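You operate a simulated robot arm through the tools that you are given. There is no shell and no other tool.

Carry out the task below with a simulated robot arm. There is one attempt and no reset: what you move stays moved.

TASK
Ring both elbows green and push them up to the grey strip.
Fine: One ring on the boss of each; marker back in its cup; slide them side by side without lifting. Drop and damage nothing, leave nothing switched on.

Only the result counts: the job must be done as asked and must still hold three seconds after the hand-in. Knocking over, shifting, dropping, spilling or breaking anything else fails it.

THE ROBOT
A 6-joint arm with a two-finger parallel gripper, fixed in place. Base frame: the origin is on the floor under the middle of its stand, x ahead of it, y to its left, z up; the work surface is at about z = 780. Readings come in mm, rad, newtons and seconds.
It reaches about 1313 mm from its shoulder. Its first joint turns from -2.897 to 2.897 rad. Payload 3.43 kg.
Tool frame: the origin (TCP) lies between the finger pads and is the grasp point; the fingertips stand 34 mm ahead of it; z points along the fingers, y is the line along which they close. The gripper opens to 128 mm. The fingers are 24 mm wide and 12 mm thick; the gripper's body (48 by 130 mm) begins 96 mm behind the TCP.
Orientation is told as [roll, pitch, yaw] about the base's x, y, z axes, in that order, counted from this pose: with the fingers straight down and closing along the base's y, the tool's x points along the base's -x, its y along +y and its z along -z.

THE INTERFACE
- The arm moves only by the tool jog_arm. Its argument "moves" is one flat list of numbers, 7 for each row, row after row: the gripper command, from -1 (fully open) to 1 (shut), values between in proportion, then the shift along the tool's x, y, z in mm, then the turn, a rotation vector about the tool's x, y, z in rad. In form: [gripper, tx, ty, tz, wx, wy, wz, gripper, tx, ty, tz, wx, wy, wz, ...]. A call has 1 to 20 rows; each row shifts and turns the commanded pose from where the row before left it, along the tool's axes as they then stand. Rows are played at 5 a second. More than 50 mm and 0.15 rad between two rows, or a gripper value outside its range, and nothing of the call is played. Where a pose cannot be reached the arm comes as near as it can. A force on the tool above 40 N (or 10 N above the force at the start of the call, whichever is more), or a blocked arm, ends the call early, and 0.2 s more pass. The fingers move at their own pace (about 153 mm/s each) and stop on an object; they squeeze with about 35 N. The grip force told is the motor's: it shows also when the fingers shut on nothing. Time passes only in rows, and 0.2 s behind the last, so rows that do not move let the fingers close. The reply holds the time, the measured pose of the TCP, the force on the tool along the base axes, the opening and the grip force, in the units named above and with some noise, with the torque about the TCP (base axes, N m) and any sound that the robot's microphone picked up.
- Cameras (640 x 400 px; columns grow to the right, rows downward): "scene" is fixed at [399.7, 650.2, 1520.6]; the picture's right is [-0.69, -0.72, 0.00], its down [-0.55, 0.52, -0.66] and it looks along [0.48, -0.45, -0.75] (base axes); focal length 308 px, centre (320, 200). "wrist" rides on the gripper at [76, -11, -160] in the tool frame; the picture's right is [0.15, 0.99, 0.00], its down [-0.88, 0.13, -0.46] and it looks along [-0.45, 0.07, 0.89] (tool axes); focal length 234 px, centre (320, 200). There is no depth. A picture from a camera that has moved, and an enlarged one, comes with that camera's place and axes in the base frame and with its lens.
- camera(camera): a new picture of that camera. No time passes.
- enlarge(camera, box): a new picture of the part [left, top, right, bottom] of that camera's present view, enlarged. No time passes.
- hand_in(): hands the job in; it is judged then, once.

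Places have to be worked out from the pictures, the camera data and where the tool is seen. Open the gripper and draw the arm clear of the work before you hand the job in, unless the task says otherwise.

The tools are called after "Request:" as a command line: name --argument value ..., lists and objects as JSON in quotes. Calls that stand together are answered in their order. jog_arm: Moves the arm, as the interface text tells. Its arguments: {"type":"object","properties":{"moves":{"type":"array"}},"required":["moves"]} The other tools are called the same way: camera (camera) takes a picture; enlarge (camera, box) takes an enlarged picture of a part of a camera's view; hand_in () hands the job in.

At the start:

```text
time: 0.0
position: [781.5, 80.0, 1106.9]
tcp_rot: [0.001, 0.0, 0.0]
wrist_force: [0.0, 0.2, -0.7]
ft_torque: [-0.04, 0.01, -0.01]
opening: 127.9
gripper_force: 0.1
```

scene: 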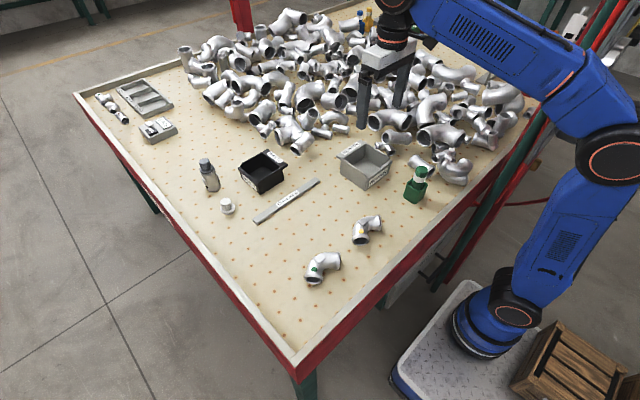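
wrist: 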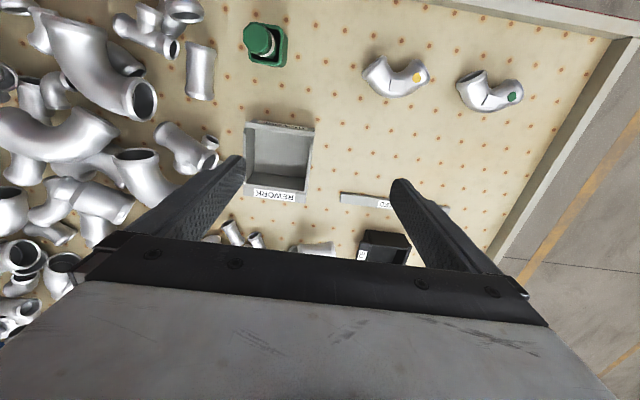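

I'll start by looking closely at the scene: the two elbows, the grey strip, the green marker and its cup.

Request:
enlarge --camera "scene" --box '[280, 190, 440, 290]'

Request:
enlarge --camera "scene" --box '[180, 130, 340, 230]'

Request:
enlarge --camera "scene" --box '[330, 120, 490, 220]'

Request:
enlarge --camera "wrist" --box '[340, 20, 560, 157]'

Request:
enlarge --camera "scene" --box '[80, 70, 240, 170]'

Request:
enlarge --camera "wrist" --box '[200, 10, 360, 110]'

```text
4.00 times, centred on (360, 240) of scene
camera zoom: at [399.7, 650.2, 1520.6], right [-0.69, -0.72, 0.0], down [-0.55, 0.52, -0.66], along [0.48, -0.45, -0.75], focal length 1232 px, centre (160, 40)
```

zoom: 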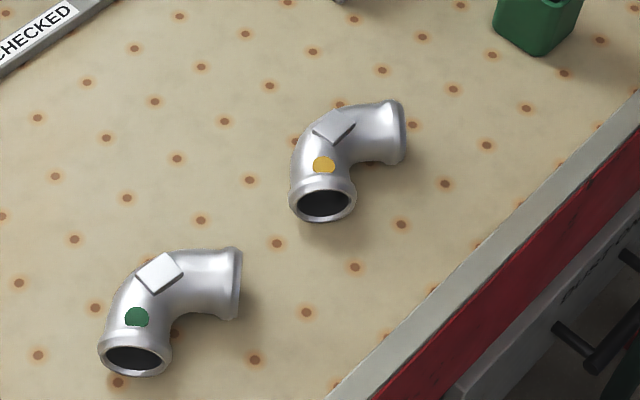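

```text
4.00 times, centred on (260, 180) of scene
camera zoom: at [399.7, 650.2, 1520.6], right [-0.69, -0.72, 0.0], down [-0.55, 0.52, -0.66], along [0.48, -0.45, -0.75], focal length 1232 px, centre (560, 280)
```

zoom: 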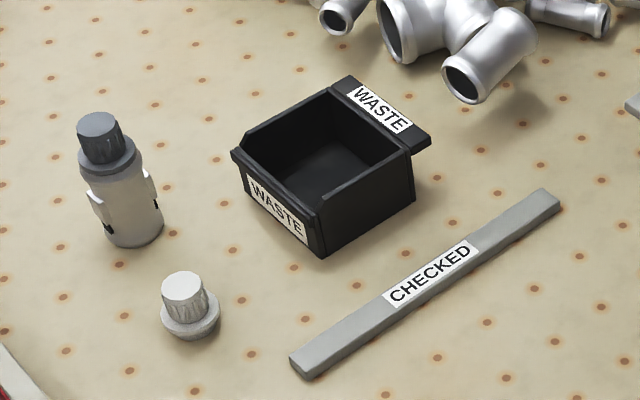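

```text
4.00 times, centred on (410, 170) of scene
camera zoom: at [399.7, 650.2, 1520.6], right [-0.69, -0.72, 0.0], down [-0.55, 0.52, -0.66], along [0.48, -0.45, -0.75], focal length 1232 px, centre (-40, 320)
```

zoom: 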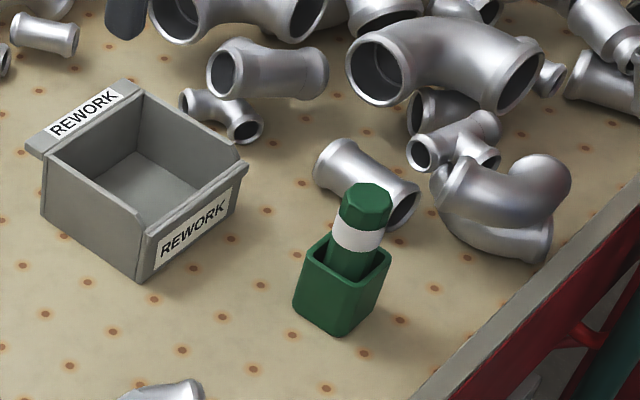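

```text
2.91 times, centred on (450, 88) of wrist
camera zoom: at [706.4, 69.0, 1266.1], right [-0.15, 0.99, 0.0], down [0.88, 0.13, 0.46], along [0.45, 0.07, -0.89], focal length 681 px, centre (-58, 524)
```

zoom: 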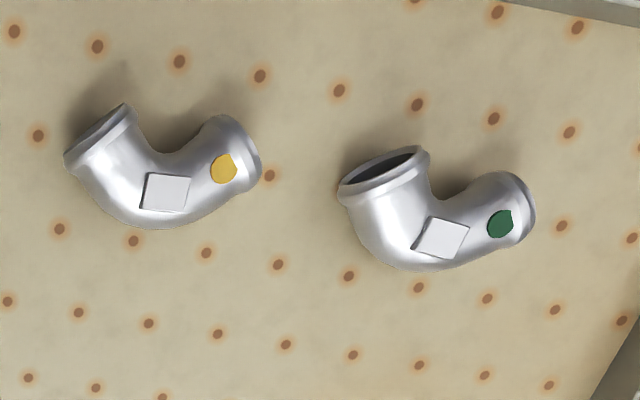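

```text
4.00 times, centred on (160, 120) of scene
camera zoom: at [399.7, 650.2, 1520.6], right [-0.69, -0.72, 0.0], down [-0.55, 0.52, -0.66], along [0.48, -0.45, -0.75], focal length 1232 px, centre (960, 520)
```

zoom: 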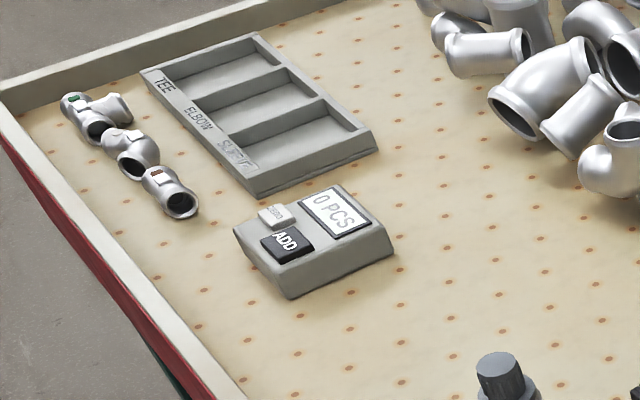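

```text
4.00 times, centred on (280, 60) of wrist
camera zoom: at [706.4, 69.0, 1266.1], right [-0.15, 0.99, 0.0], down [0.88, 0.13, 0.46], along [0.45, 0.07, -0.89], focal length 937 px, centre (480, 760)
```

zoom: 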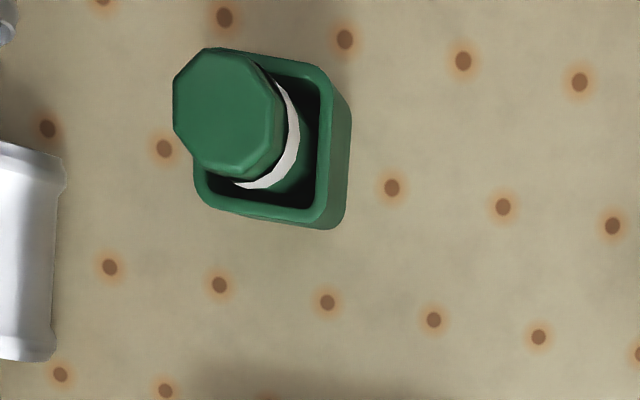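

Both elbows' flat square bosses triangulate to about (695, 200, 828) and (694, 369, 828). The green marker's head is at about (670, -18, 904), and the grey strip runs along y at x ≈ 925. I'll move above the marker, staying high, to look at it and its cup from close up.

Request:
jog_arm --moves '[-1, 28, -24, 10, 0, 0, 0, -1, 28, -24, 10, 0, 0, 0, -1, 28, -24, 10, 0, 0, 0, -1, 27, -26, 10, 0, 0, 0, 0, 0, 0, 0, 0, 0, 0]'

```text
time: 1.2
position: [667.5, -15.4, 1063.8]
tcp_rot: [0.0, 0.002, -0.001]
wrist_force: [0.1, -0.4, 0.3]
ft_torque: [-0.01, 0.01, -0.03]
opening: 63.8
gripper_force: 0.0
```

Request:
camera --camera "wrist"

Request:
camera --camera "scene"

```text
taken
camera wrist: at [594.2, -27.5, 1224.2], right [-0.15, 0.99, 0.0], down [0.88, 0.13, 0.46], along [0.45, 0.07, -0.89], focal length 234 px, centre (320, 200)
```

wrist: 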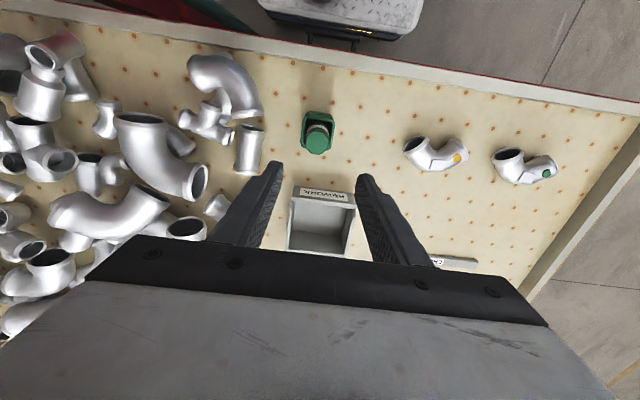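

```text
taken
```

scene: 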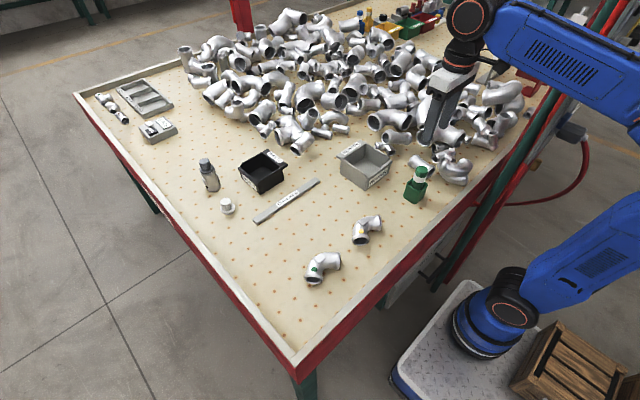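

The marker and cup are now in view of the wrist camera; I'll enlarge it to read the cup's rim, the marker's tilt and the neighbours' clearance.

Request:
enlarge --camera "wrist" --box '[270, 90, 366, 150]'

Request:
enlarge --camera "scene" --box '[380, 150, 460, 200]'

Request:
enlarge --camera "scene" --box '[340, 0, 468, 80]'

Request:
enlarge --camera "scene" --box '[90, 90, 138, 120]'

```text
6.67 times, centred on (318, 120) of wrist
camera zoom: at [594.2, -27.5, 1224.2], right [-0.15, 0.99, 0.0], down [0.88, 0.13, 0.46], along [0.45, 0.07, -0.89], focal length 1561 px, centre (333, 733)
```

zoom: 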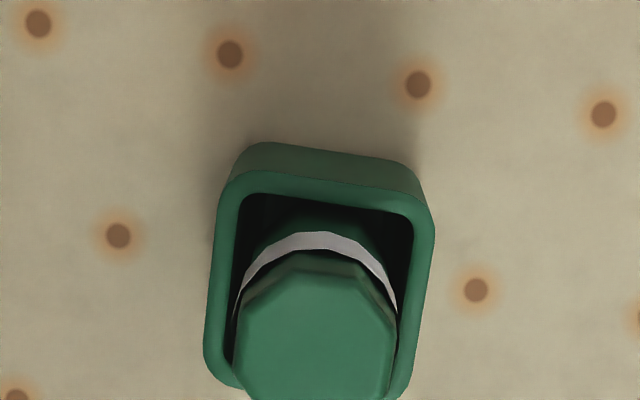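

```text
8.00 times, centred on (420, 175) of scene
camera zoom: at [399.7, 650.2, 1520.6], right [-0.69, -0.72, 0.0], down [-0.55, 0.52, -0.66], along [0.48, -0.45, -0.75], focal length 2464 px, centre (-480, 400)
```

zoom: 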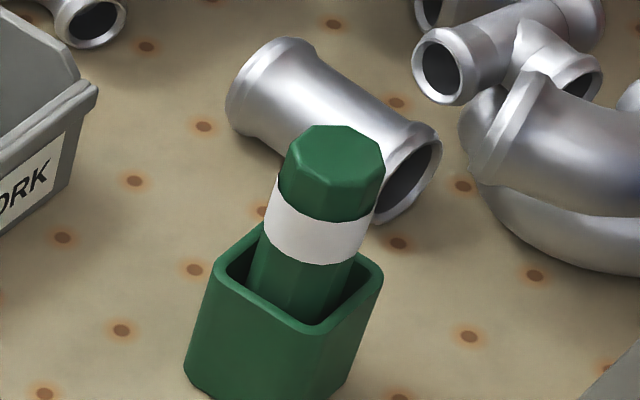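

```text
5.00 times, centred on (404, 40) of scene
camera zoom: at [399.7, 650.2, 1520.6], right [-0.69, -0.72, 0.0], down [-0.55, 0.52, -0.66], along [0.48, -0.45, -0.75], focal length 1540 px, centre (-100, 1000)
```

zoom: 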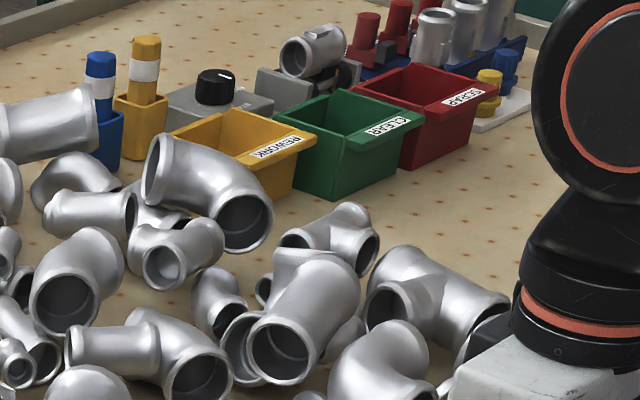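

```text
13.33 times, centred on (114, 105) of scene
camera zoom: at [399.7, 650.2, 1520.6], right [-0.69, -0.72, 0.0], down [-0.55, 0.52, -0.66], along [0.48, -0.45, -0.75], focal length 4107 px, centre (3067, 1467)
```

zoom: 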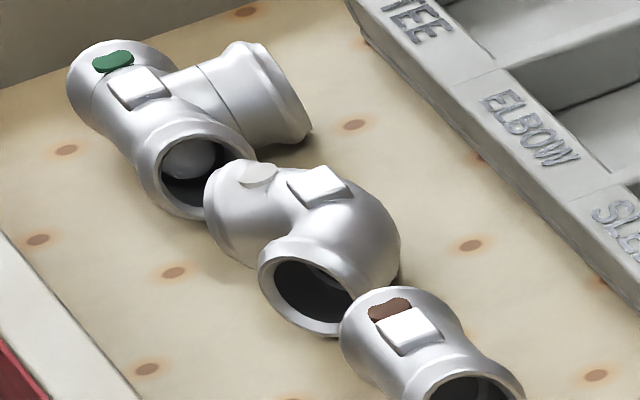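

The cup rim comes out at z ≈ 839 and is aligned with the base axes, with the marker standing about 65 mm proud of it. I'll take one more enlarged view to fix the marker's centre.

Request:
enlarge --camera "wrist" --box '[254, 100, 382, 180]'

```text
5.00 times, centred on (318, 140) of wrist
camera zoom: at [594.2, -27.5, 1224.2], right [-0.15, 0.99, 0.0], down [0.88, 0.13, 0.46], along [0.45, 0.07, -0.89], focal length 1171 px, centre (330, 500)
```

zoom: 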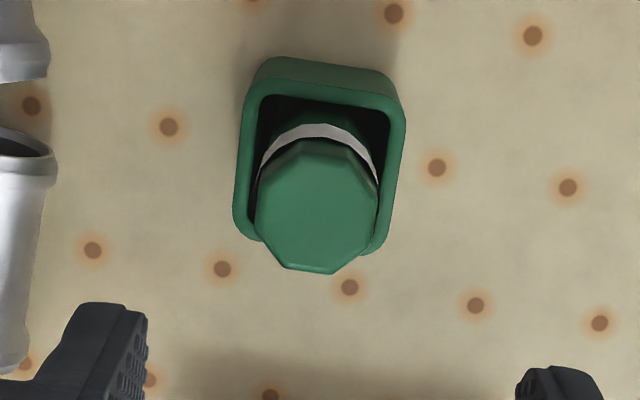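

The marker stands upright at about (670, -18.5), centred in the cup at (671, -18.4). I'll align over it and go down partway with the fingers about 64 mm apart, then check.

Request:
jog_arm --moves '[0, -2.5, -3.1, 20, 0, 0, 0, 0, 0, 0, 30, 0, 0, 0, 0, 0, 0, 30, 0, 0, 0, 0, 0, 0, 30, 0, 0, 0, 0, 0, 0, 20, 0, 0, 0, 0, 0, 0, 0, 0, 0, 0]'

Request:
camera --camera "wrist"

Request:
enlarge --camera "scene" --box '[370, 130, 466, 190]'

```text
time: 2.6
position: [672.6, -20.5, 934.8]
tcp_rot: [0.0, 0.0, 0.0]
wrist_force: [-0.9, 0.2, 0.1]
ft_torque: [0.04, 0.01, -0.02]
opening: 64.1
gripper_force: 0.1
```

```text
taken
camera wrist: at [598.1, -32.1, 1095.4], right [-0.15, 0.99, 0.0], down [0.88, 0.13, 0.46], along [0.45, 0.07, -0.89], focal length 234 px, centre (320, 200)
```

wrist: 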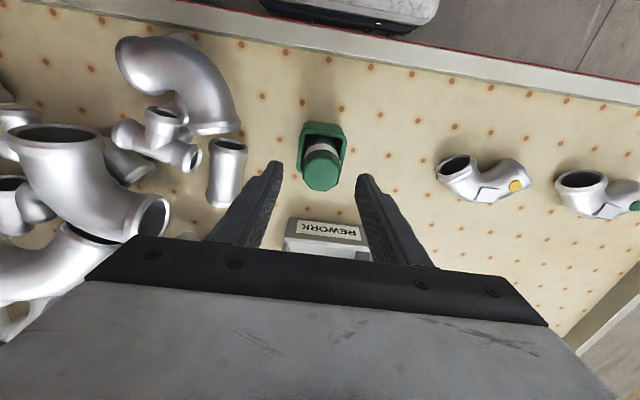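

```text
6.67 times, centred on (418, 160) of scene
camera zoom: at [399.7, 650.2, 1520.6], right [-0.69, -0.72, 0.0], down [-0.55, 0.52, -0.66], along [0.48, -0.45, -0.75], focal length 2054 px, centre (-333, 467)
```

zoom: 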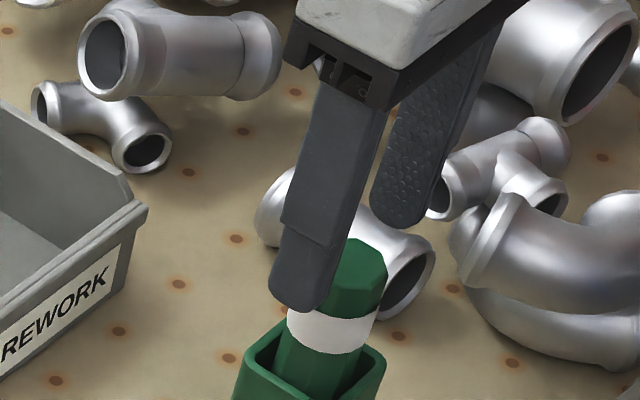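

The reported position carries 1–3 mm of noise, so I'll measure the marker against the tool directly in this closer view.

Request:
enlarge --camera "wrist" --box '[256, 115, 384, 195]'

```text
5.00 times, centred on (320, 155) of wrist
camera zoom: at [598.1, -32.1, 1095.4], right [-0.15, 0.99, 0.0], down [0.88, 0.13, 0.46], along [0.45, 0.07, -0.89], focal length 1171 px, centre (320, 425)
```

zoom: 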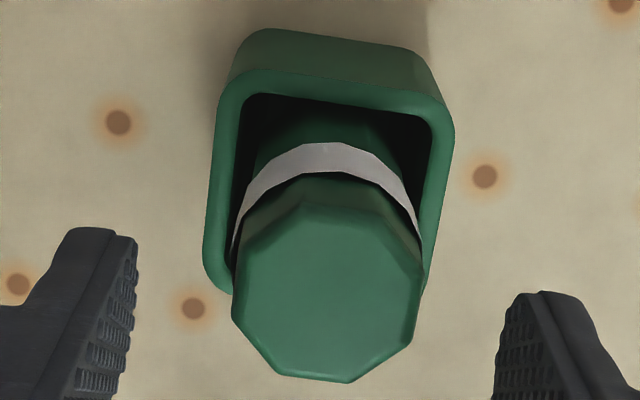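

Seen in the tool frame, the marker's axis is about 4 mm towards tool +x and 1.5 mm towards +y. I'll correct that, go down to z ≈ 886 (tips about 12 mm above the rim) and close on the marker.

Request:
jog_arm --moves '[0, 4, 1.5, 10, 0, 0, 0, 0, 0, 0, 20, 0, 0, 0, 0, 0, 0, 20, 0, 0, 0, 0, 0, 0, 0, 0, 0, 0]'

Request:
enlarge --camera "wrist" --box '[224, 100, 416, 220]'

Request:
enlarge --camera "scene" --box '[370, 140, 466, 200]'

```text
time: 3.6
position: [668.3, -18.1, 886.2]
tcp_rot: [-0.001, 0.0, 0.0]
wrist_force: [0.1, 0.7, -0.4]
ft_torque: [0.03, -0.02, -0.04]
opening: 64.0
gripper_force: 0.0
```

```text
3.33 times, centred on (320, 160) of wrist
camera zoom: at [594.3, -30.4, 1044.9], right [-0.15, 0.99, 0.0], down [0.88, 0.13, 0.46], along [0.45, 0.07, -0.89], focal length 781 px, centre (320, 333)
```

zoom: 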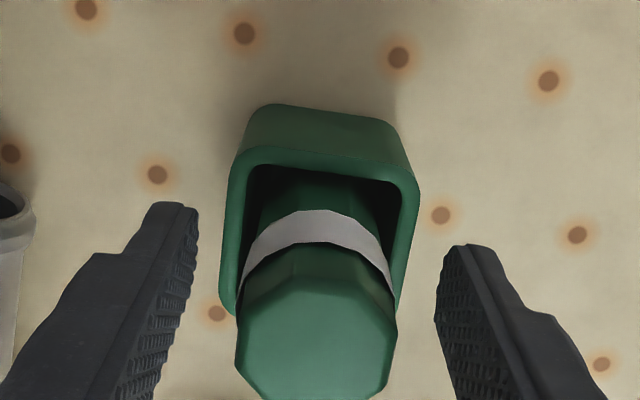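

```text
6.67 times, centred on (418, 170) of scene
camera zoom: at [399.7, 650.2, 1520.6], right [-0.69, -0.72, 0.0], down [-0.55, 0.52, -0.66], along [0.48, -0.45, -0.75], focal length 2054 px, centre (-333, 400)
```

zoom: 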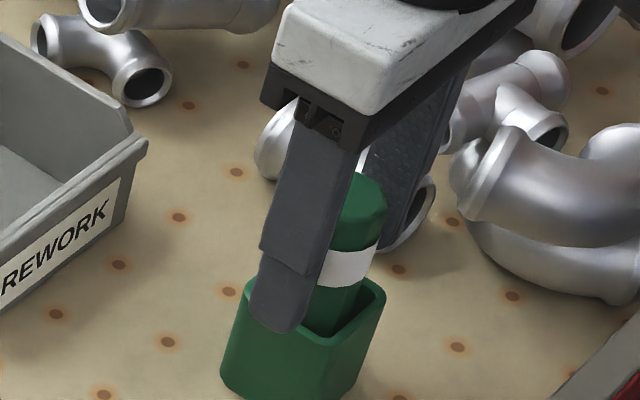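

The fingers straddle the marker evenly and stay clear of the rim, so I'll close and let the grip settle.

Request:
jog_arm --moves '[1, 0, 0, 0, 0, 0, 0, 1, 0, 0, 0, 0, 0, 0, 1, 0, 0, 0, 0, 0, 0]'

Request:
enlarge --camera "wrist" --box '[224, 100, 416, 220]'

```text
time: 4.4
position: [668.7, -18.4, 885.8]
tcp_rot: [0.0, -0.001, -0.001]
wrist_force: [0.1, 0.0, 0.1]
ft_torque: [0.01, -0.03, 0.01]
opening: 32.1
gripper_force: 34.9
```

```text
3.33 times, centred on (320, 160) of wrist
camera zoom: at [594.3, -30.4, 1045.0], right [-0.15, 0.99, 0.0], down [0.88, 0.13, 0.46], along [0.45, 0.07, -0.89], focal length 781 px, centre (320, 333)
```

zoom: 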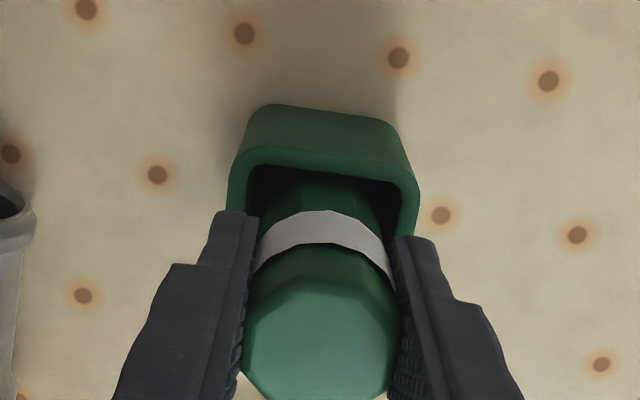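

The marker is held firmly (32.1 mm, 34.9 N). I'll lift it straight out of the cup by 110 mm and look at its tip.

Request:
jog_arm --moves '[1, 0, 0, -15, 0, 0, 0, 1, 0, 0, -20, 0, 0, 0, 1, 0, 0, -25, 0, 0, 0, 1, 0, 0, -25, 0, 0, 0, 1, 0, 0, -25, 0, 0, 0, 1, 0, 0, 0, 0, 0, 0]'

Request:
enlarge --camera "scene" --box '[370, 110, 466, 200]'

Request:
camera --camera "wrist"

```text
time: 5.8
position: [668.1, -18.5, 995.0]
tcp_rot: [-0.001, 0.0, 0.0]
wrist_force: [0.2, -0.7, -0.1]
ft_torque: [0.04, -0.02, 0.04]
opening: 32.1
gripper_force: 35.0
```

```text
4.44 times, centred on (418, 155) of scene
camera zoom: at [399.7, 650.2, 1520.6], right [-0.69, -0.72, 0.0], down [-0.55, 0.52, -0.66], along [0.48, -0.45, -0.75], focal length 1369 px, centre (-116, 400)
```

zoom: 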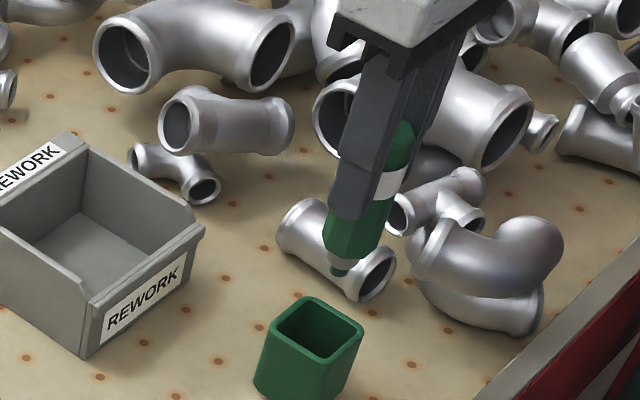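

```text
taken
camera wrist: at [592.8, -29.9, 1155.3], right [-0.15, 0.99, 0.0], down [0.88, 0.13, 0.46], along [0.45, 0.07, -0.89], focal length 234 px, centre (320, 200)
```

wrist: 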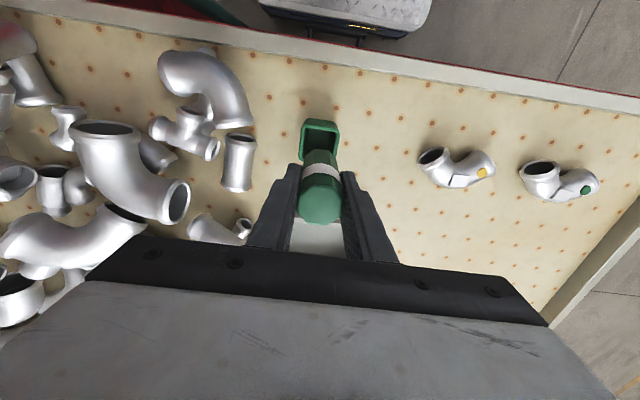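

The marker came out cleanly and shows a narrow nib with a grey collar. I'll look at the tip closely from both cameras to see whether it stamps or has to be drawn with.

Request:
enlarge --camera "scene" --box '[408, 150, 440, 174]'

Request:
enlarge --camera "wrist" --box '[400, 130, 620, 220]'

```text
16.00 times, centred on (424, 162) of scene
camera zoom: at [399.7, 650.2, 1520.6], right [-0.69, -0.72, 0.0], down [-0.55, 0.52, -0.66], along [0.48, -0.45, -0.75], focal length 4929 px, centre (-1344, 808)
```

zoom: 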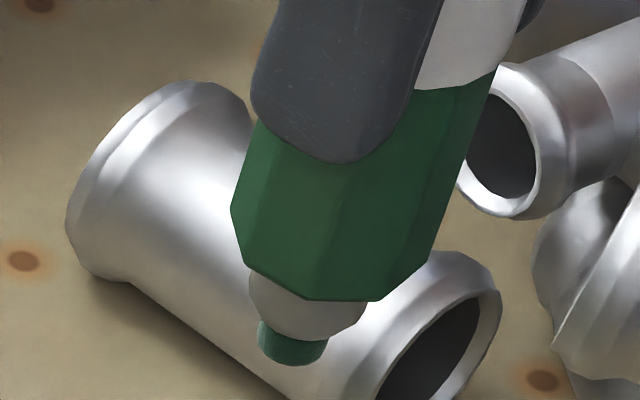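

```text
2.91 times, centred on (510, 175) of wrist
camera zoom: at [592.8, -29.9, 1155.3], right [-0.15, 0.99, 0.0], down [0.88, 0.13, 0.46], along [0.45, 0.07, -0.89], focal length 681 px, centre (-233, 273)
```

zoom: 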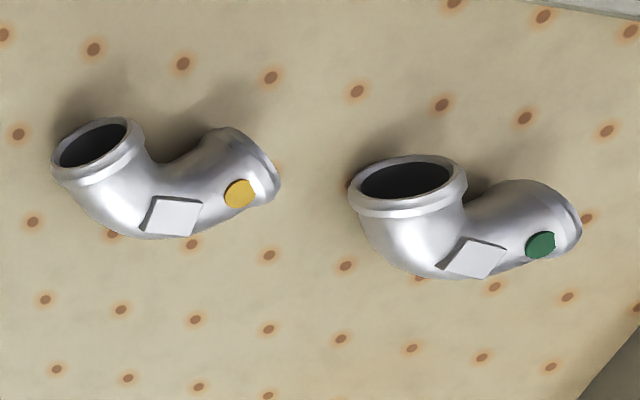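

The nib is a stub about 12 mm across, and the boss is about 28 mm square. Before making any irreversible mark I want to see the nib's end face, so I'll lift well clear and tilt the marker toward the scene camera.

Request:
jog_arm --moves '[1, 0, 0, -30, 0, 0, 0, 1, 0, 0, -40, 0, 0, 0, 1, 0, 0, -40, 0, 0, 0, 1, 0, 0, -40, 0, 0, 0, 1, 0, 0, -30, 0, 0, 0, 1, 0, 0, 0, -0.1, 0, 0, 1, 0, 0, 0, -0.12, 0, 0, 1, 0, 0, 0, -0.12, 0, 0, 1, 0, 0, 0, -0.12, 0, 0, 1, 0, 0, 0, -0.12, 0, 0, 1, 0, 0, 0, -0.12, 0, 0, 1, 0, 0, 0, 0, 0, 0]'

Request:
camera --camera "scene"

```text
time: 8.4
position: [668.5, -18.8, 1172.8]
tcp_rot: [0.701, 0.0, 0.0]
wrist_force: [-0.9, -0.2, -1.0]
ft_torque: [-0.02, 0.02, -0.03]
opening: 32.1
gripper_force: 35.1
out of reach, approached as far as the arm can: row 5
```

```text
taken
```

scene: 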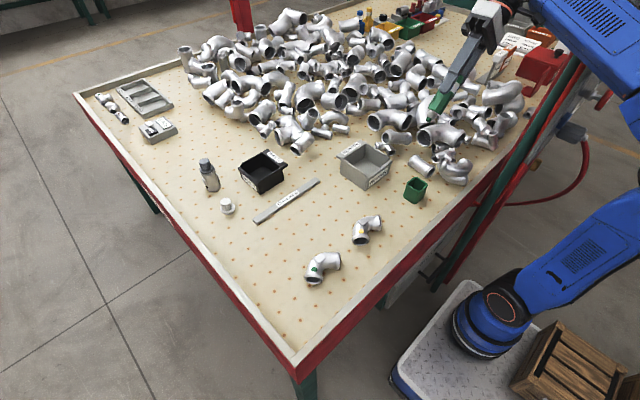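

Tilted 0.7 rad and the grip is stable. I'll tilt about 0.5 rad further so the nib's end faces the scene camera better.

Request:
jog_arm --moves '[1, 0, 0, 0, -0.12, 0, 0, 1, 0, 0, 0, -0.12, 0, 0, 1, 0, 0, 0, -0.12, 0, 0, 1, 0, 0, 0, -0.12, 0, 0, 1, 0, 0, 0, 0, 0, 0]'

Request:
enlarge --camera "scene" --box '[420, 80, 468, 110]'

Request:
enlarge --camera "scene" --box '[400, 0, 560, 130]'

```text
time: 9.6
position: [676.4, -6.3, 1171.7]
tcp_rot: [1.172, -0.006, -0.009]
wrist_force: [0.2, 1.3, 0.2]
ft_torque: [-0.08, 0.01, -0.03]
opening: 32.2
gripper_force: 35.0
```

```text
13.33 times, centred on (444, 95) of scene
camera zoom: at [399.7, 650.2, 1520.6], right [-0.69, -0.72, 0.0], down [-0.55, 0.52, -0.66], along [0.48, -0.45, -0.75], focal length 4107 px, centre (-1333, 1600)
```

zoom: 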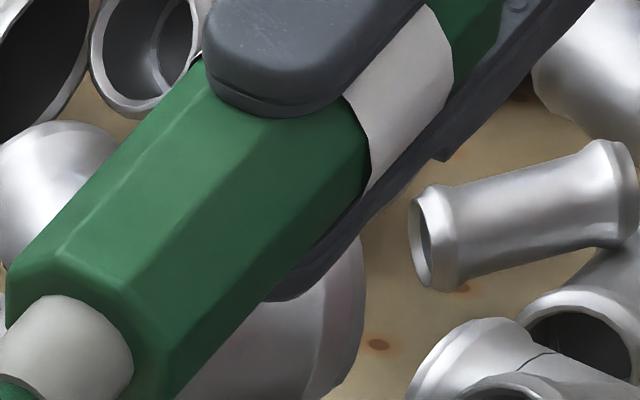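

```text
3.08 times, centred on (480, 65) of scene
camera zoom: at [399.7, 650.2, 1520.6], right [-0.69, -0.72, 0.0], down [-0.55, 0.52, -0.66], along [0.48, -0.45, -0.75], focal length 948 px, centre (-172, 615)
```

zoom: 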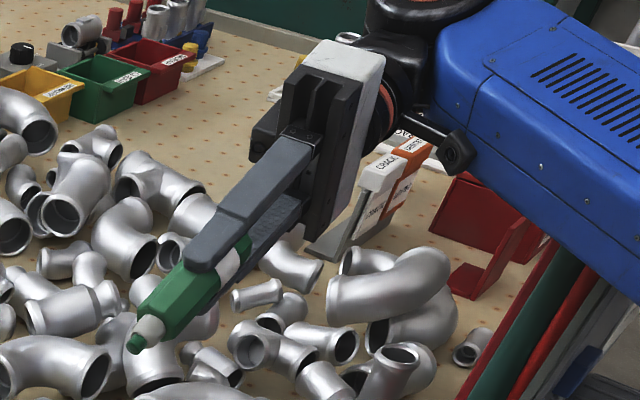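

The nib is in view, and there is also a card stand beside the arm with text on it. I'll enlarge both, as the card may state the marking convention.

Request:
enlarge --camera "scene" --box '[408, 98, 440, 118]'

Request:
enlarge --camera "scene" --box '[480, 28, 544, 68]'

Request:
camera --camera "wrist"

```text
16.00 times, centred on (424, 108) of scene
camera zoom: at [399.7, 650.2, 1520.6], right [-0.69, -0.72, 0.0], down [-0.55, 0.52, -0.66], along [0.48, -0.45, -0.75], focal length 4929 px, centre (-1344, 1672)
```

zoom: 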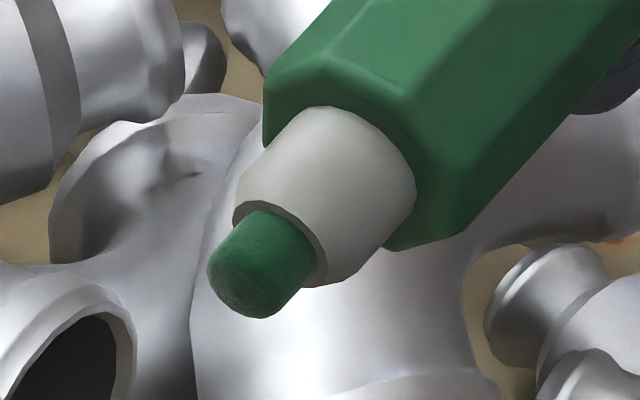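

```text
10.00 times, centred on (512, 48) of scene
camera zoom: at [399.7, 650.2, 1520.6], right [-0.69, -0.72, 0.0], down [-0.55, 0.52, -0.66], along [0.48, -0.45, -0.75], focal length 3081 px, centre (-1600, 1720)
```

zoom: 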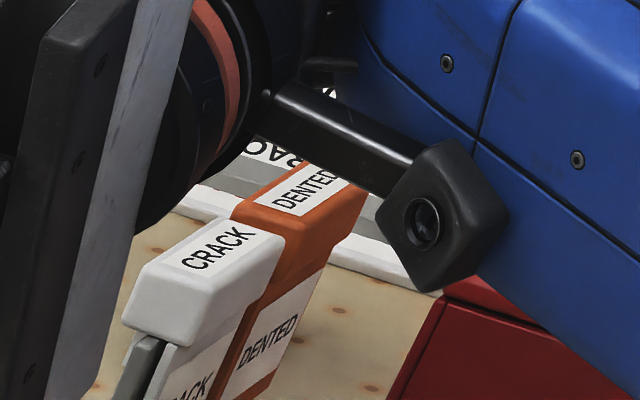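

```text
taken
camera wrist: at [599.1, -158.5, 1222.7], right [-0.15, 0.38, 0.91], down [0.88, -0.38, 0.3], along [0.46, 0.84, -0.28], focal length 234 px, centre (320, 200)
```

wrist: 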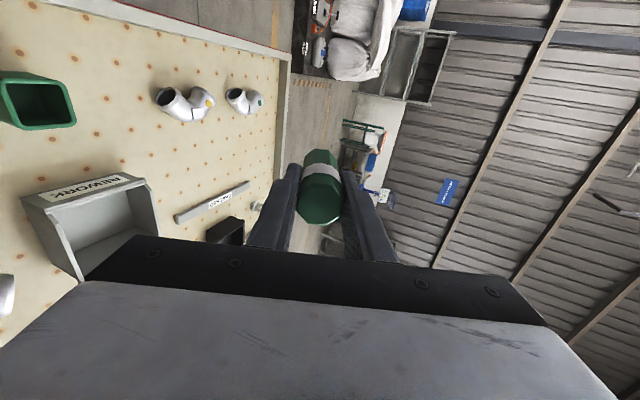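

The nib is a rounded felt tip, not a hollow stamp, so the ring has to be traced with it on each boss. I'll drop about 90 mm and bring the tool back upright before going to the elbows.

Request:
jog_arm --moves '[1, 0, -27.7, 11.4, 0, 0, 0, 1, 0, -27.7, 11.4, 0, 0, 0, 1, 0, -27.7, 11.4, 0, 0, 0, 1, 0, 0, 0, 0.118, 0, 0, 1, 0, 0, 0, 0.118, 0, 0, 1, 0, 0, 0, 0.118, 0, 0, 1, 0, 0, 0, 0.118, 0, 0, 1, 0, 0, 0, 0.118, 0, 0, 1, 0, 0, 0, 0.118, 0, 0, 1, 0, 0, 0, 0.118, 0, 0, 1, 0, 0, 0, 0.118, 0, 0, 1, 0, 0, 0, 0.118, 0, 0, 1, 0, 0, 0, 0.118, 0, 0, 1, 0, 0, 0, 0, 0, 0, 1, 0, 0, 0, 0, 0, 0]'

Request:
camera --camera "wrist"

Request:
camera --camera "scene"

```text
time: 12.8
position: [669.2, -19.6, 1085.7]
tcp_rot: [0.0, -0.001, 0.0]
wrist_force: [0.6, -0.5, -1.4]
ft_torque: [0.01, 0.05, 0.02]
opening: 32.3
gripper_force: 35.0
```

```text
taken
camera wrist: at [593.8, -30.5, 1243.7], right [-0.15, 0.99, 0.0], down [0.88, 0.13, 0.46], along [0.45, 0.07, -0.89], focal length 234 px, centre (320, 200)
```

wrist: 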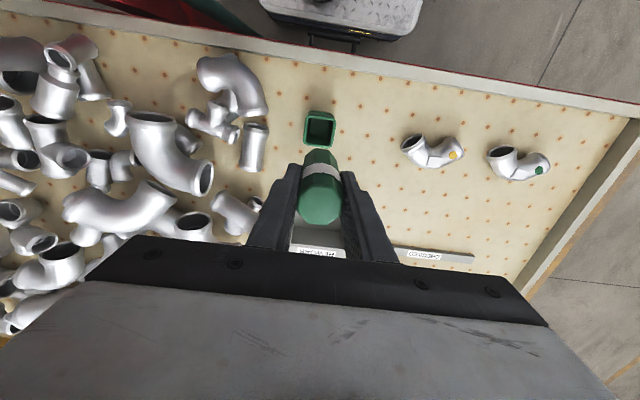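

```text
taken
```

scene: 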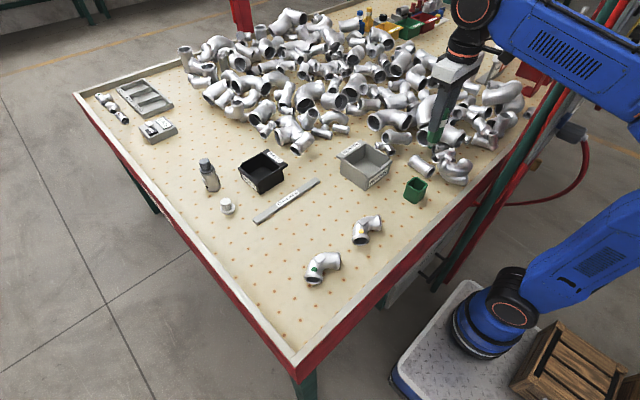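

The tool is upright again at about (669, -20, 1085) with the marker still firmly held. I'll move it over beside the yellow-dot elbow, nib about 70 mm above it, for a precise look at the boss.

Request:
jog_arm --moves '[1, -11, 36.6, 0, 0, 0, 0, 1, -11, 36.6, 0, 0, 0, 0, 1, -11, 36.6, 10, 0, 0, 0, 1, -11, 36.6, 25, 0, 0, 0, 1, -11, 36.6, 25, 0, 0, 0, 1, -11, 36.6, 25, 0, 0, 0, 1, 0, 0, 0, 0, 0, 0, 1, 0, 0, 0, 0, 0, 0]'

Request:
camera --camera "wrist"

Request:
enlarge --camera "wrist" --box '[256, 70, 384, 150]'

Request:
enlarge --camera "scene" --box '[320, 160, 416, 250]'

```text
time: 14.6
position: [734.9, 202.7, 1000.4]
tcp_rot: [0.002, 0.0, -0.001]
wrist_force: [0.6, -0.2, -0.4]
ft_torque: [-0.03, -0.01, -0.04]
opening: 32.3
gripper_force: 35.1
```

```text
taken
camera wrist: at [659.8, 190.3, 1159.8], right [-0.15, 0.99, 0.0], down [0.88, 0.13, 0.46], along [0.45, 0.07, -0.89], focal length 234 px, centre (320, 200)
```

wrist: 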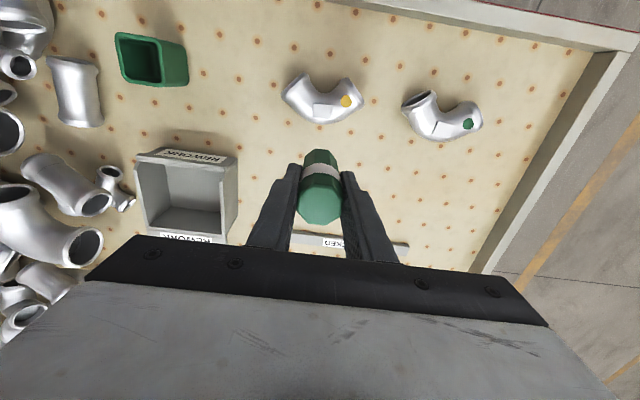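

```text
5.00 times, centred on (320, 110) of wrist
camera zoom: at [659.8, 190.3, 1159.8], right [-0.15, 0.99, 0.0], down [0.88, 0.13, 0.46], along [0.45, 0.07, -0.89], focal length 1171 px, centre (320, 650)
```

zoom: 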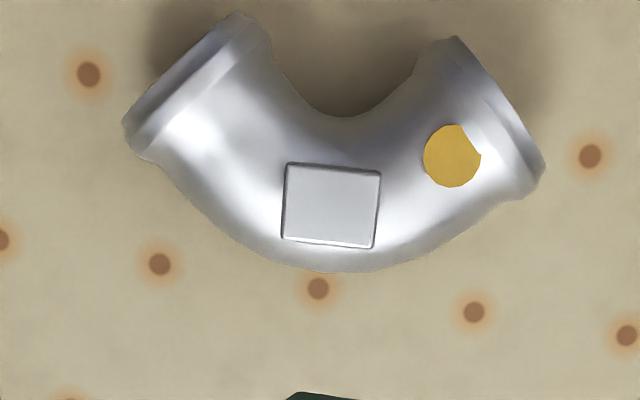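

```text
4.44 times, centred on (368, 205) of scene
camera zoom: at [399.7, 650.2, 1520.6], right [-0.69, -0.72, 0.0], down [-0.55, 0.52, -0.66], along [0.48, -0.45, -0.75], focal length 1369 px, centre (107, 178)
```

zoom: 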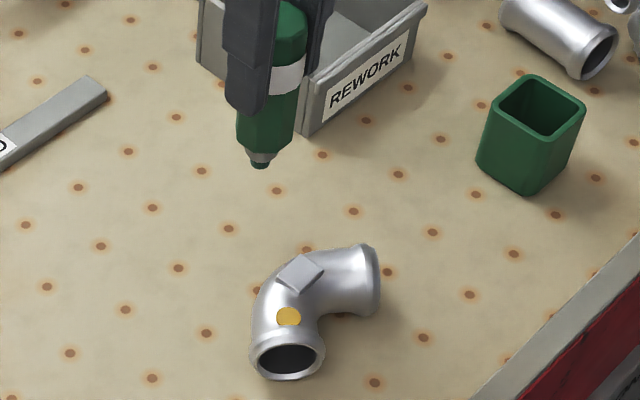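

The boss of elbow 1 comes out at about (696, 199). It may be rectangular or slightly tilted, so I'll enlarge the scene view of both bosses to judge their plane.

Request:
enlarge --camera "scene" --box '[348, 208, 388, 248]'

Request:
enlarge --camera "scene" --box '[302, 246, 346, 290]'

Request:
enlarge --camera "wrist" --box '[390, 70, 518, 150]'

```text
10.00 times, centred on (368, 228) of scene
camera zoom: at [399.7, 650.2, 1520.6], right [-0.69, -0.72, 0.0], down [-0.55, 0.52, -0.66], along [0.48, -0.45, -0.75], focal length 3081 px, centre (-160, -80)
```

zoom: 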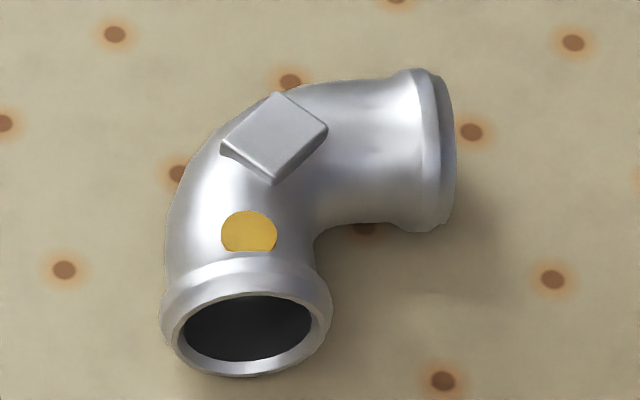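

```text
9.09 times, centred on (324, 268) of scene
camera zoom: at [399.7, 650.2, 1520.6], right [-0.69, -0.72, 0.0], down [-0.55, 0.52, -0.66], along [0.48, -0.45, -0.75], focal length 2800 px, centre (284, -418)
```

zoom: 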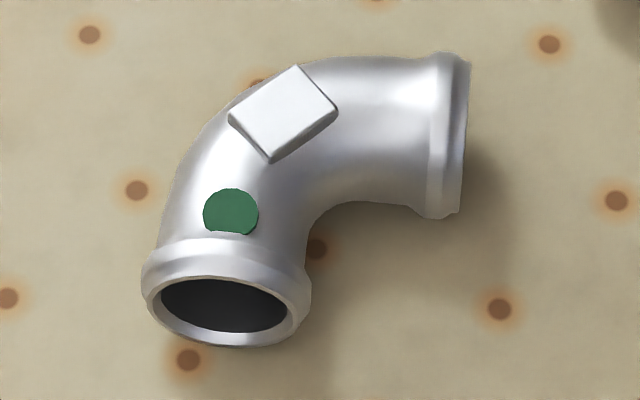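

```text
5.00 times, centred on (454, 110) of wrist
camera zoom: at [659.8, 190.3, 1159.8], right [-0.15, 0.99, 0.0], down [0.88, 0.13, 0.46], along [0.45, 0.07, -0.89], focal length 1171 px, centre (-350, 650)
```

zoom: 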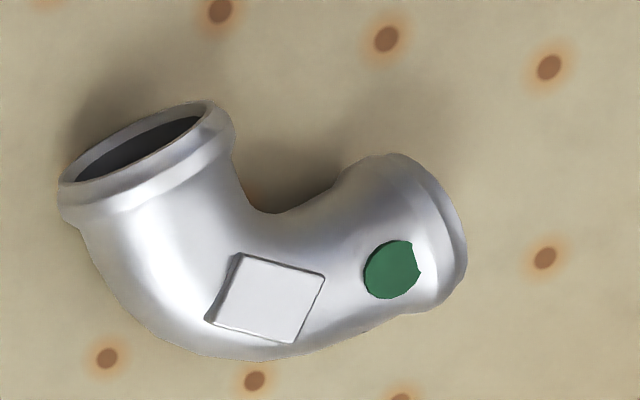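

Both bosses sit on top of the tube with level faces of about 25 × 19 mm, and the nib tip is about 102 mm below the TCP. I'll move the nib over elbow 1's boss and hover about 12 mm above it to check alignment.

Request:
jog_arm --moves '[1, 20, -1.3, 0, 0, 0, 0, 1, 18.6, -1, 0, 0, 0, 0, 1, 0, 0, 20, 0, 0, 0, 1, 0, 0, 20, 0, 0, 0, 1, 0, 0, 15, 0, 0, 0, 1, 0, 0, 0, 0, 0, 0, 1, 0, 0, 0, 0, 0, 0]'

Request:
enlarge --camera "scene" --box '[344, 190, 392, 250]'

Request:
camera --camera "wrist"

```text
time: 16.2
position: [694.8, 198.6, 943.7]
tcp_rot: [0.002, 0.001, 0.0]
wrist_force: [-0.5, 0.3, -1.0]
ft_torque: [-0.01, 0.01, 0.02]
opening: 32.4
gripper_force: 35.7
```

```text
6.67 times, centred on (368, 220) of scene
camera zoom: at [399.7, 650.2, 1520.6], right [-0.69, -0.72, 0.0], down [-0.55, 0.52, -0.66], along [0.48, -0.45, -0.75], focal length 2054 px, centre (0, 67)
```

zoom: 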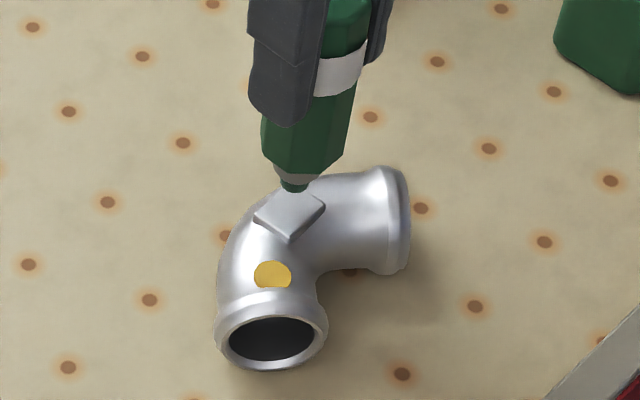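

```text
taken
camera wrist: at [619.9, 187.3, 1103.1], right [-0.15, 0.99, 0.0], down [0.88, 0.13, 0.46], along [0.45, 0.07, -0.89], focal length 234 px, centre (320, 200)
```

wrist: 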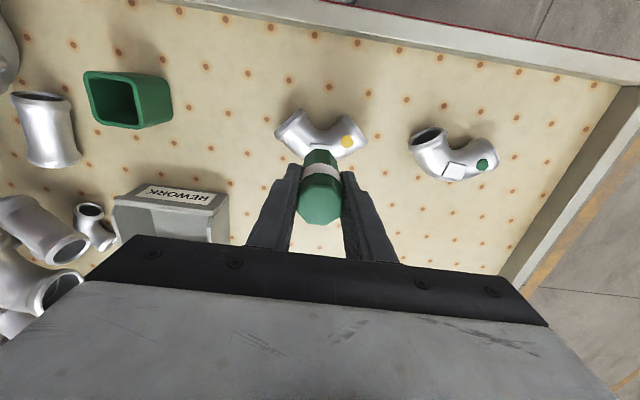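

The nib is hovering over the boss, apparently within a couple of mm of its centre. I'll zoom in tightly to refine that before touching.

Request:
enlarge --camera "scene" --box '[350, 206, 382, 230]'

```text
16.00 times, centred on (366, 218) of scene
camera zoom: at [399.7, 650.2, 1520.6], right [-0.69, -0.72, 0.0], down [-0.55, 0.52, -0.66], along [0.48, -0.45, -0.75], focal length 4929 px, centre (-416, -88)
```

zoom: 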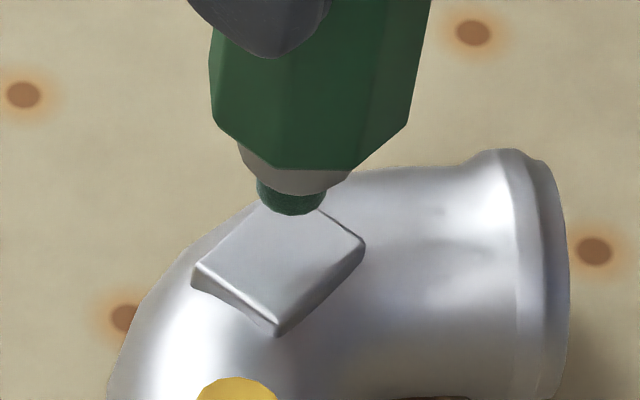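

Lateral alignment looks good, but height and depth along the view line can't be separated at this gap. I'll lower 8 mm more and look again.

Request:
jog_arm --moves '[1, 0, 0, 4, 0, 0, 0, 1, 0, 0, 4, 0, 0, 0, 1, 0, 0, 0, 0, 0, 0]'

Request:
enlarge --camera "scene" --box '[350, 206, 382, 230]'

```text
time: 17.0
position: [695.0, 199.4, 935.9]
tcp_rot: [0.001, 0.001, 0.0]
wrist_force: [-0.6, 0.4, -0.3]
ft_torque: [0.03, 0.04, 0.05]
opening: 32.2
gripper_force: 35.3
```

```text
16.00 times, centred on (366, 218) of scene
camera zoom: at [399.7, 650.2, 1520.6], right [-0.69, -0.72, 0.0], down [-0.55, 0.52, -0.66], along [0.48, -0.45, -0.75], focal length 4929 px, centre (-416, -88)
```

zoom: 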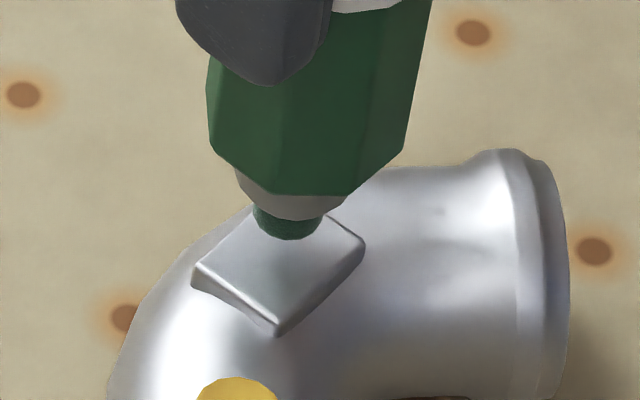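

Nothing has touched yet. I'll check the wrist view for how much of the boss shows around the marker, which gives an independent view of the alignment.

Request:
enlarge --camera "wrist" --box '[256, 100, 384, 180]'

```text
5.00 times, centred on (320, 140) of wrist
camera zoom: at [620.2, 186.4, 1095.1], right [-0.15, 0.99, 0.0], down [0.88, 0.13, 0.46], along [0.45, 0.07, -0.89], focal length 1171 px, centre (320, 500)
```

zoom: 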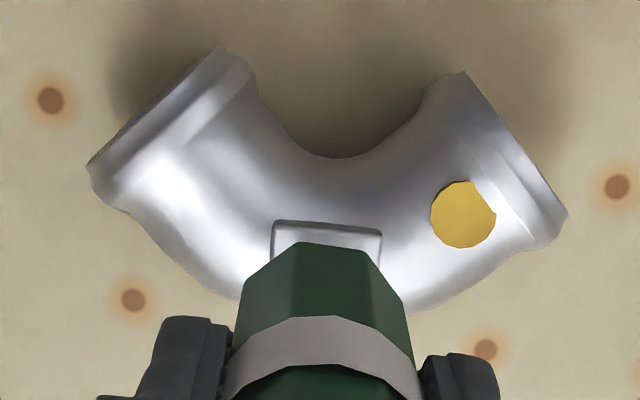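

From both views the nib should shift about 1.5–2 mm toward base (-x, +y) to be centred. I'll move to the start point of a 6 mm radius circle on the camera-facing side, then lower in small steps while watching the force.

Request:
jog_arm --moves '[1, 5.8, 5.95, 0, 0, 0, 0, 1, 0, 0, 1.5, 0, 0, 0, 1, 0, 0, 1.5, 0, 0, 0, 1, 0, 0, 0, 0, 0, 0]'

Request:
enlarge --camera "scene" --box '[350, 206, 382, 230]'

```text
time: 18.0
position: [690.4, 204.5, 932.0]
tcp_rot: [0.002, 0.0, -0.001]
wrist_force: [0.4, -0.5, 0.1]
ft_torque: [0.02, 0.01, -0.03]
opening: 32.1
gripper_force: 34.9
```

```text
16.00 times, centred on (366, 218) of scene
camera zoom: at [399.7, 650.2, 1520.6], right [-0.69, -0.72, 0.0], down [-0.55, 0.52, -0.66], along [0.48, -0.45, -0.75], focal length 4929 px, centre (-416, -88)
```

zoom: 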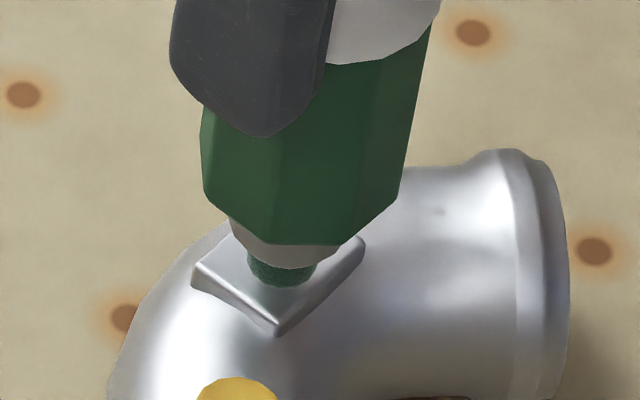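

Still no contact force. I'll keep lowering in 0.7 mm steps, reading the force each time.

Request:
jog_arm --moves '[1, 0, 0, 0.7, 0, 0, 0, 1, 0, 0, 0.7, 0, 0, 0, 1, 0, 0, 0, 0, 0, 0]'

Request:
jog_arm --moves '[1, 0, 0, 0.7, 0, 0, 0, 1, 0, 0, 0, 0, 0, 0]'

```text
time: 18.8
position: [690.3, 205.2, 931.3]
tcp_rot: [0.002, -0.002, -0.001]
wrist_force: [-1.6, -0.1, -1.0]
ft_torque: [0.0, -0.01, 0.01]
opening: 31.9
gripper_force: 35.0
```

```text
time: 19.4
position: [691.8, 203.7, 929.7]
tcp_rot: [0.002, 0.001, 0.001]
wrist_force: [-0.6, 0.7, -1.2]
ft_torque: [0.01, -0.01, 0.0]
opening: 32.3
gripper_force: 35.0
```

No contact yet at TCP z ≈ 930. Continuing in 0.7 mm steps.

Request:
jog_arm --moves '[1, 0, 0, 0.7, 0, 0, 0, 1, 0, 0, 0, 0, 0, 0]'

Request:
enlarge --camera "scene" --box '[350, 206, 382, 230]'

```text
time: 20.0
position: [690.2, 204.0, 929.6]
tcp_rot: [-0.001, 0.0, 0.0]
wrist_force: [0.5, 0.5, -1.2]
ft_torque: [0.0, 0.03, -0.01]
opening: 32.2
gripper_force: 34.7
```

```text
16.00 times, centred on (366, 218) of scene
camera zoom: at [399.7, 650.2, 1520.6], right [-0.69, -0.72, 0.0], down [-0.55, 0.52, -0.66], along [0.48, -0.45, -0.75], focal length 4929 px, centre (-416, -88)
```

zoom: 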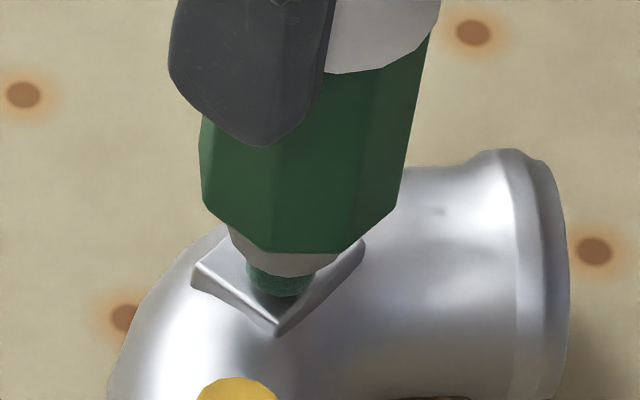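

Shading under the nib shows it is very close to the surface. Continuing the small steps.

Request:
jog_arm --moves '[1, 0, 0, 0.6, 0, 0, 0, 1, 0, 0, 0, 0, 0, 0]'

Request:
jog_arm --moves '[1, 0, 0, 0.5, 0, 0, 0, 1, 0, 0, 0, 0, 0, 0]'

```text
time: 20.6
position: [691.6, 205.0, 929.2]
tcp_rot: [0.0, 0.0, 0.0]
wrist_force: [0.3, 0.8, -1.5]
ft_torque: [-0.03, 0.01, 0.0]
opening: 32.1
gripper_force: 35.2
```

```text
time: 21.2
position: [690.6, 204.3, 929.0]
tcp_rot: [0.001, 0.003, 0.0]
wrist_force: [0.0, 0.3, -0.7]
ft_torque: [0.02, 0.0, 0.0]
opening: 32.1
gripper_force: 35.6
```

Force is still near zero. I'll check the picture and take another small step.

Request:
jog_arm --moves '[1, 0, 0, 0.5, 0, 0, 0, 1, 0, 0, 0, 0, 0, 0]'

Request:
enlarge --camera "scene" --box '[354, 212, 378, 230]'

```text
time: 21.8
position: [690.6, 204.7, 929.2]
tcp_rot: [0.0, 0.0, -0.001]
wrist_force: [-0.6, 0.2, 0.1]
ft_torque: [0.01, 0.02, 0.02]
opening: 32.2
gripper_force: 34.5
```

```text
16.00 times, centred on (366, 221) of scene
camera zoom: at [399.7, 650.2, 1520.6], right [-0.69, -0.72, 0.0], down [-0.55, 0.52, -0.66], along [0.48, -0.45, -0.75], focal length 4929 px, centre (-416, -136)
```

zoom: 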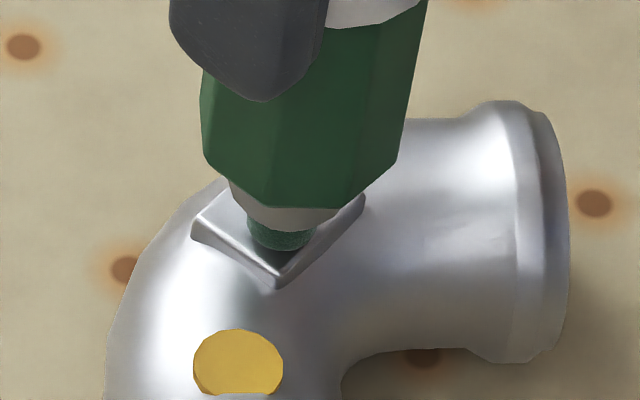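

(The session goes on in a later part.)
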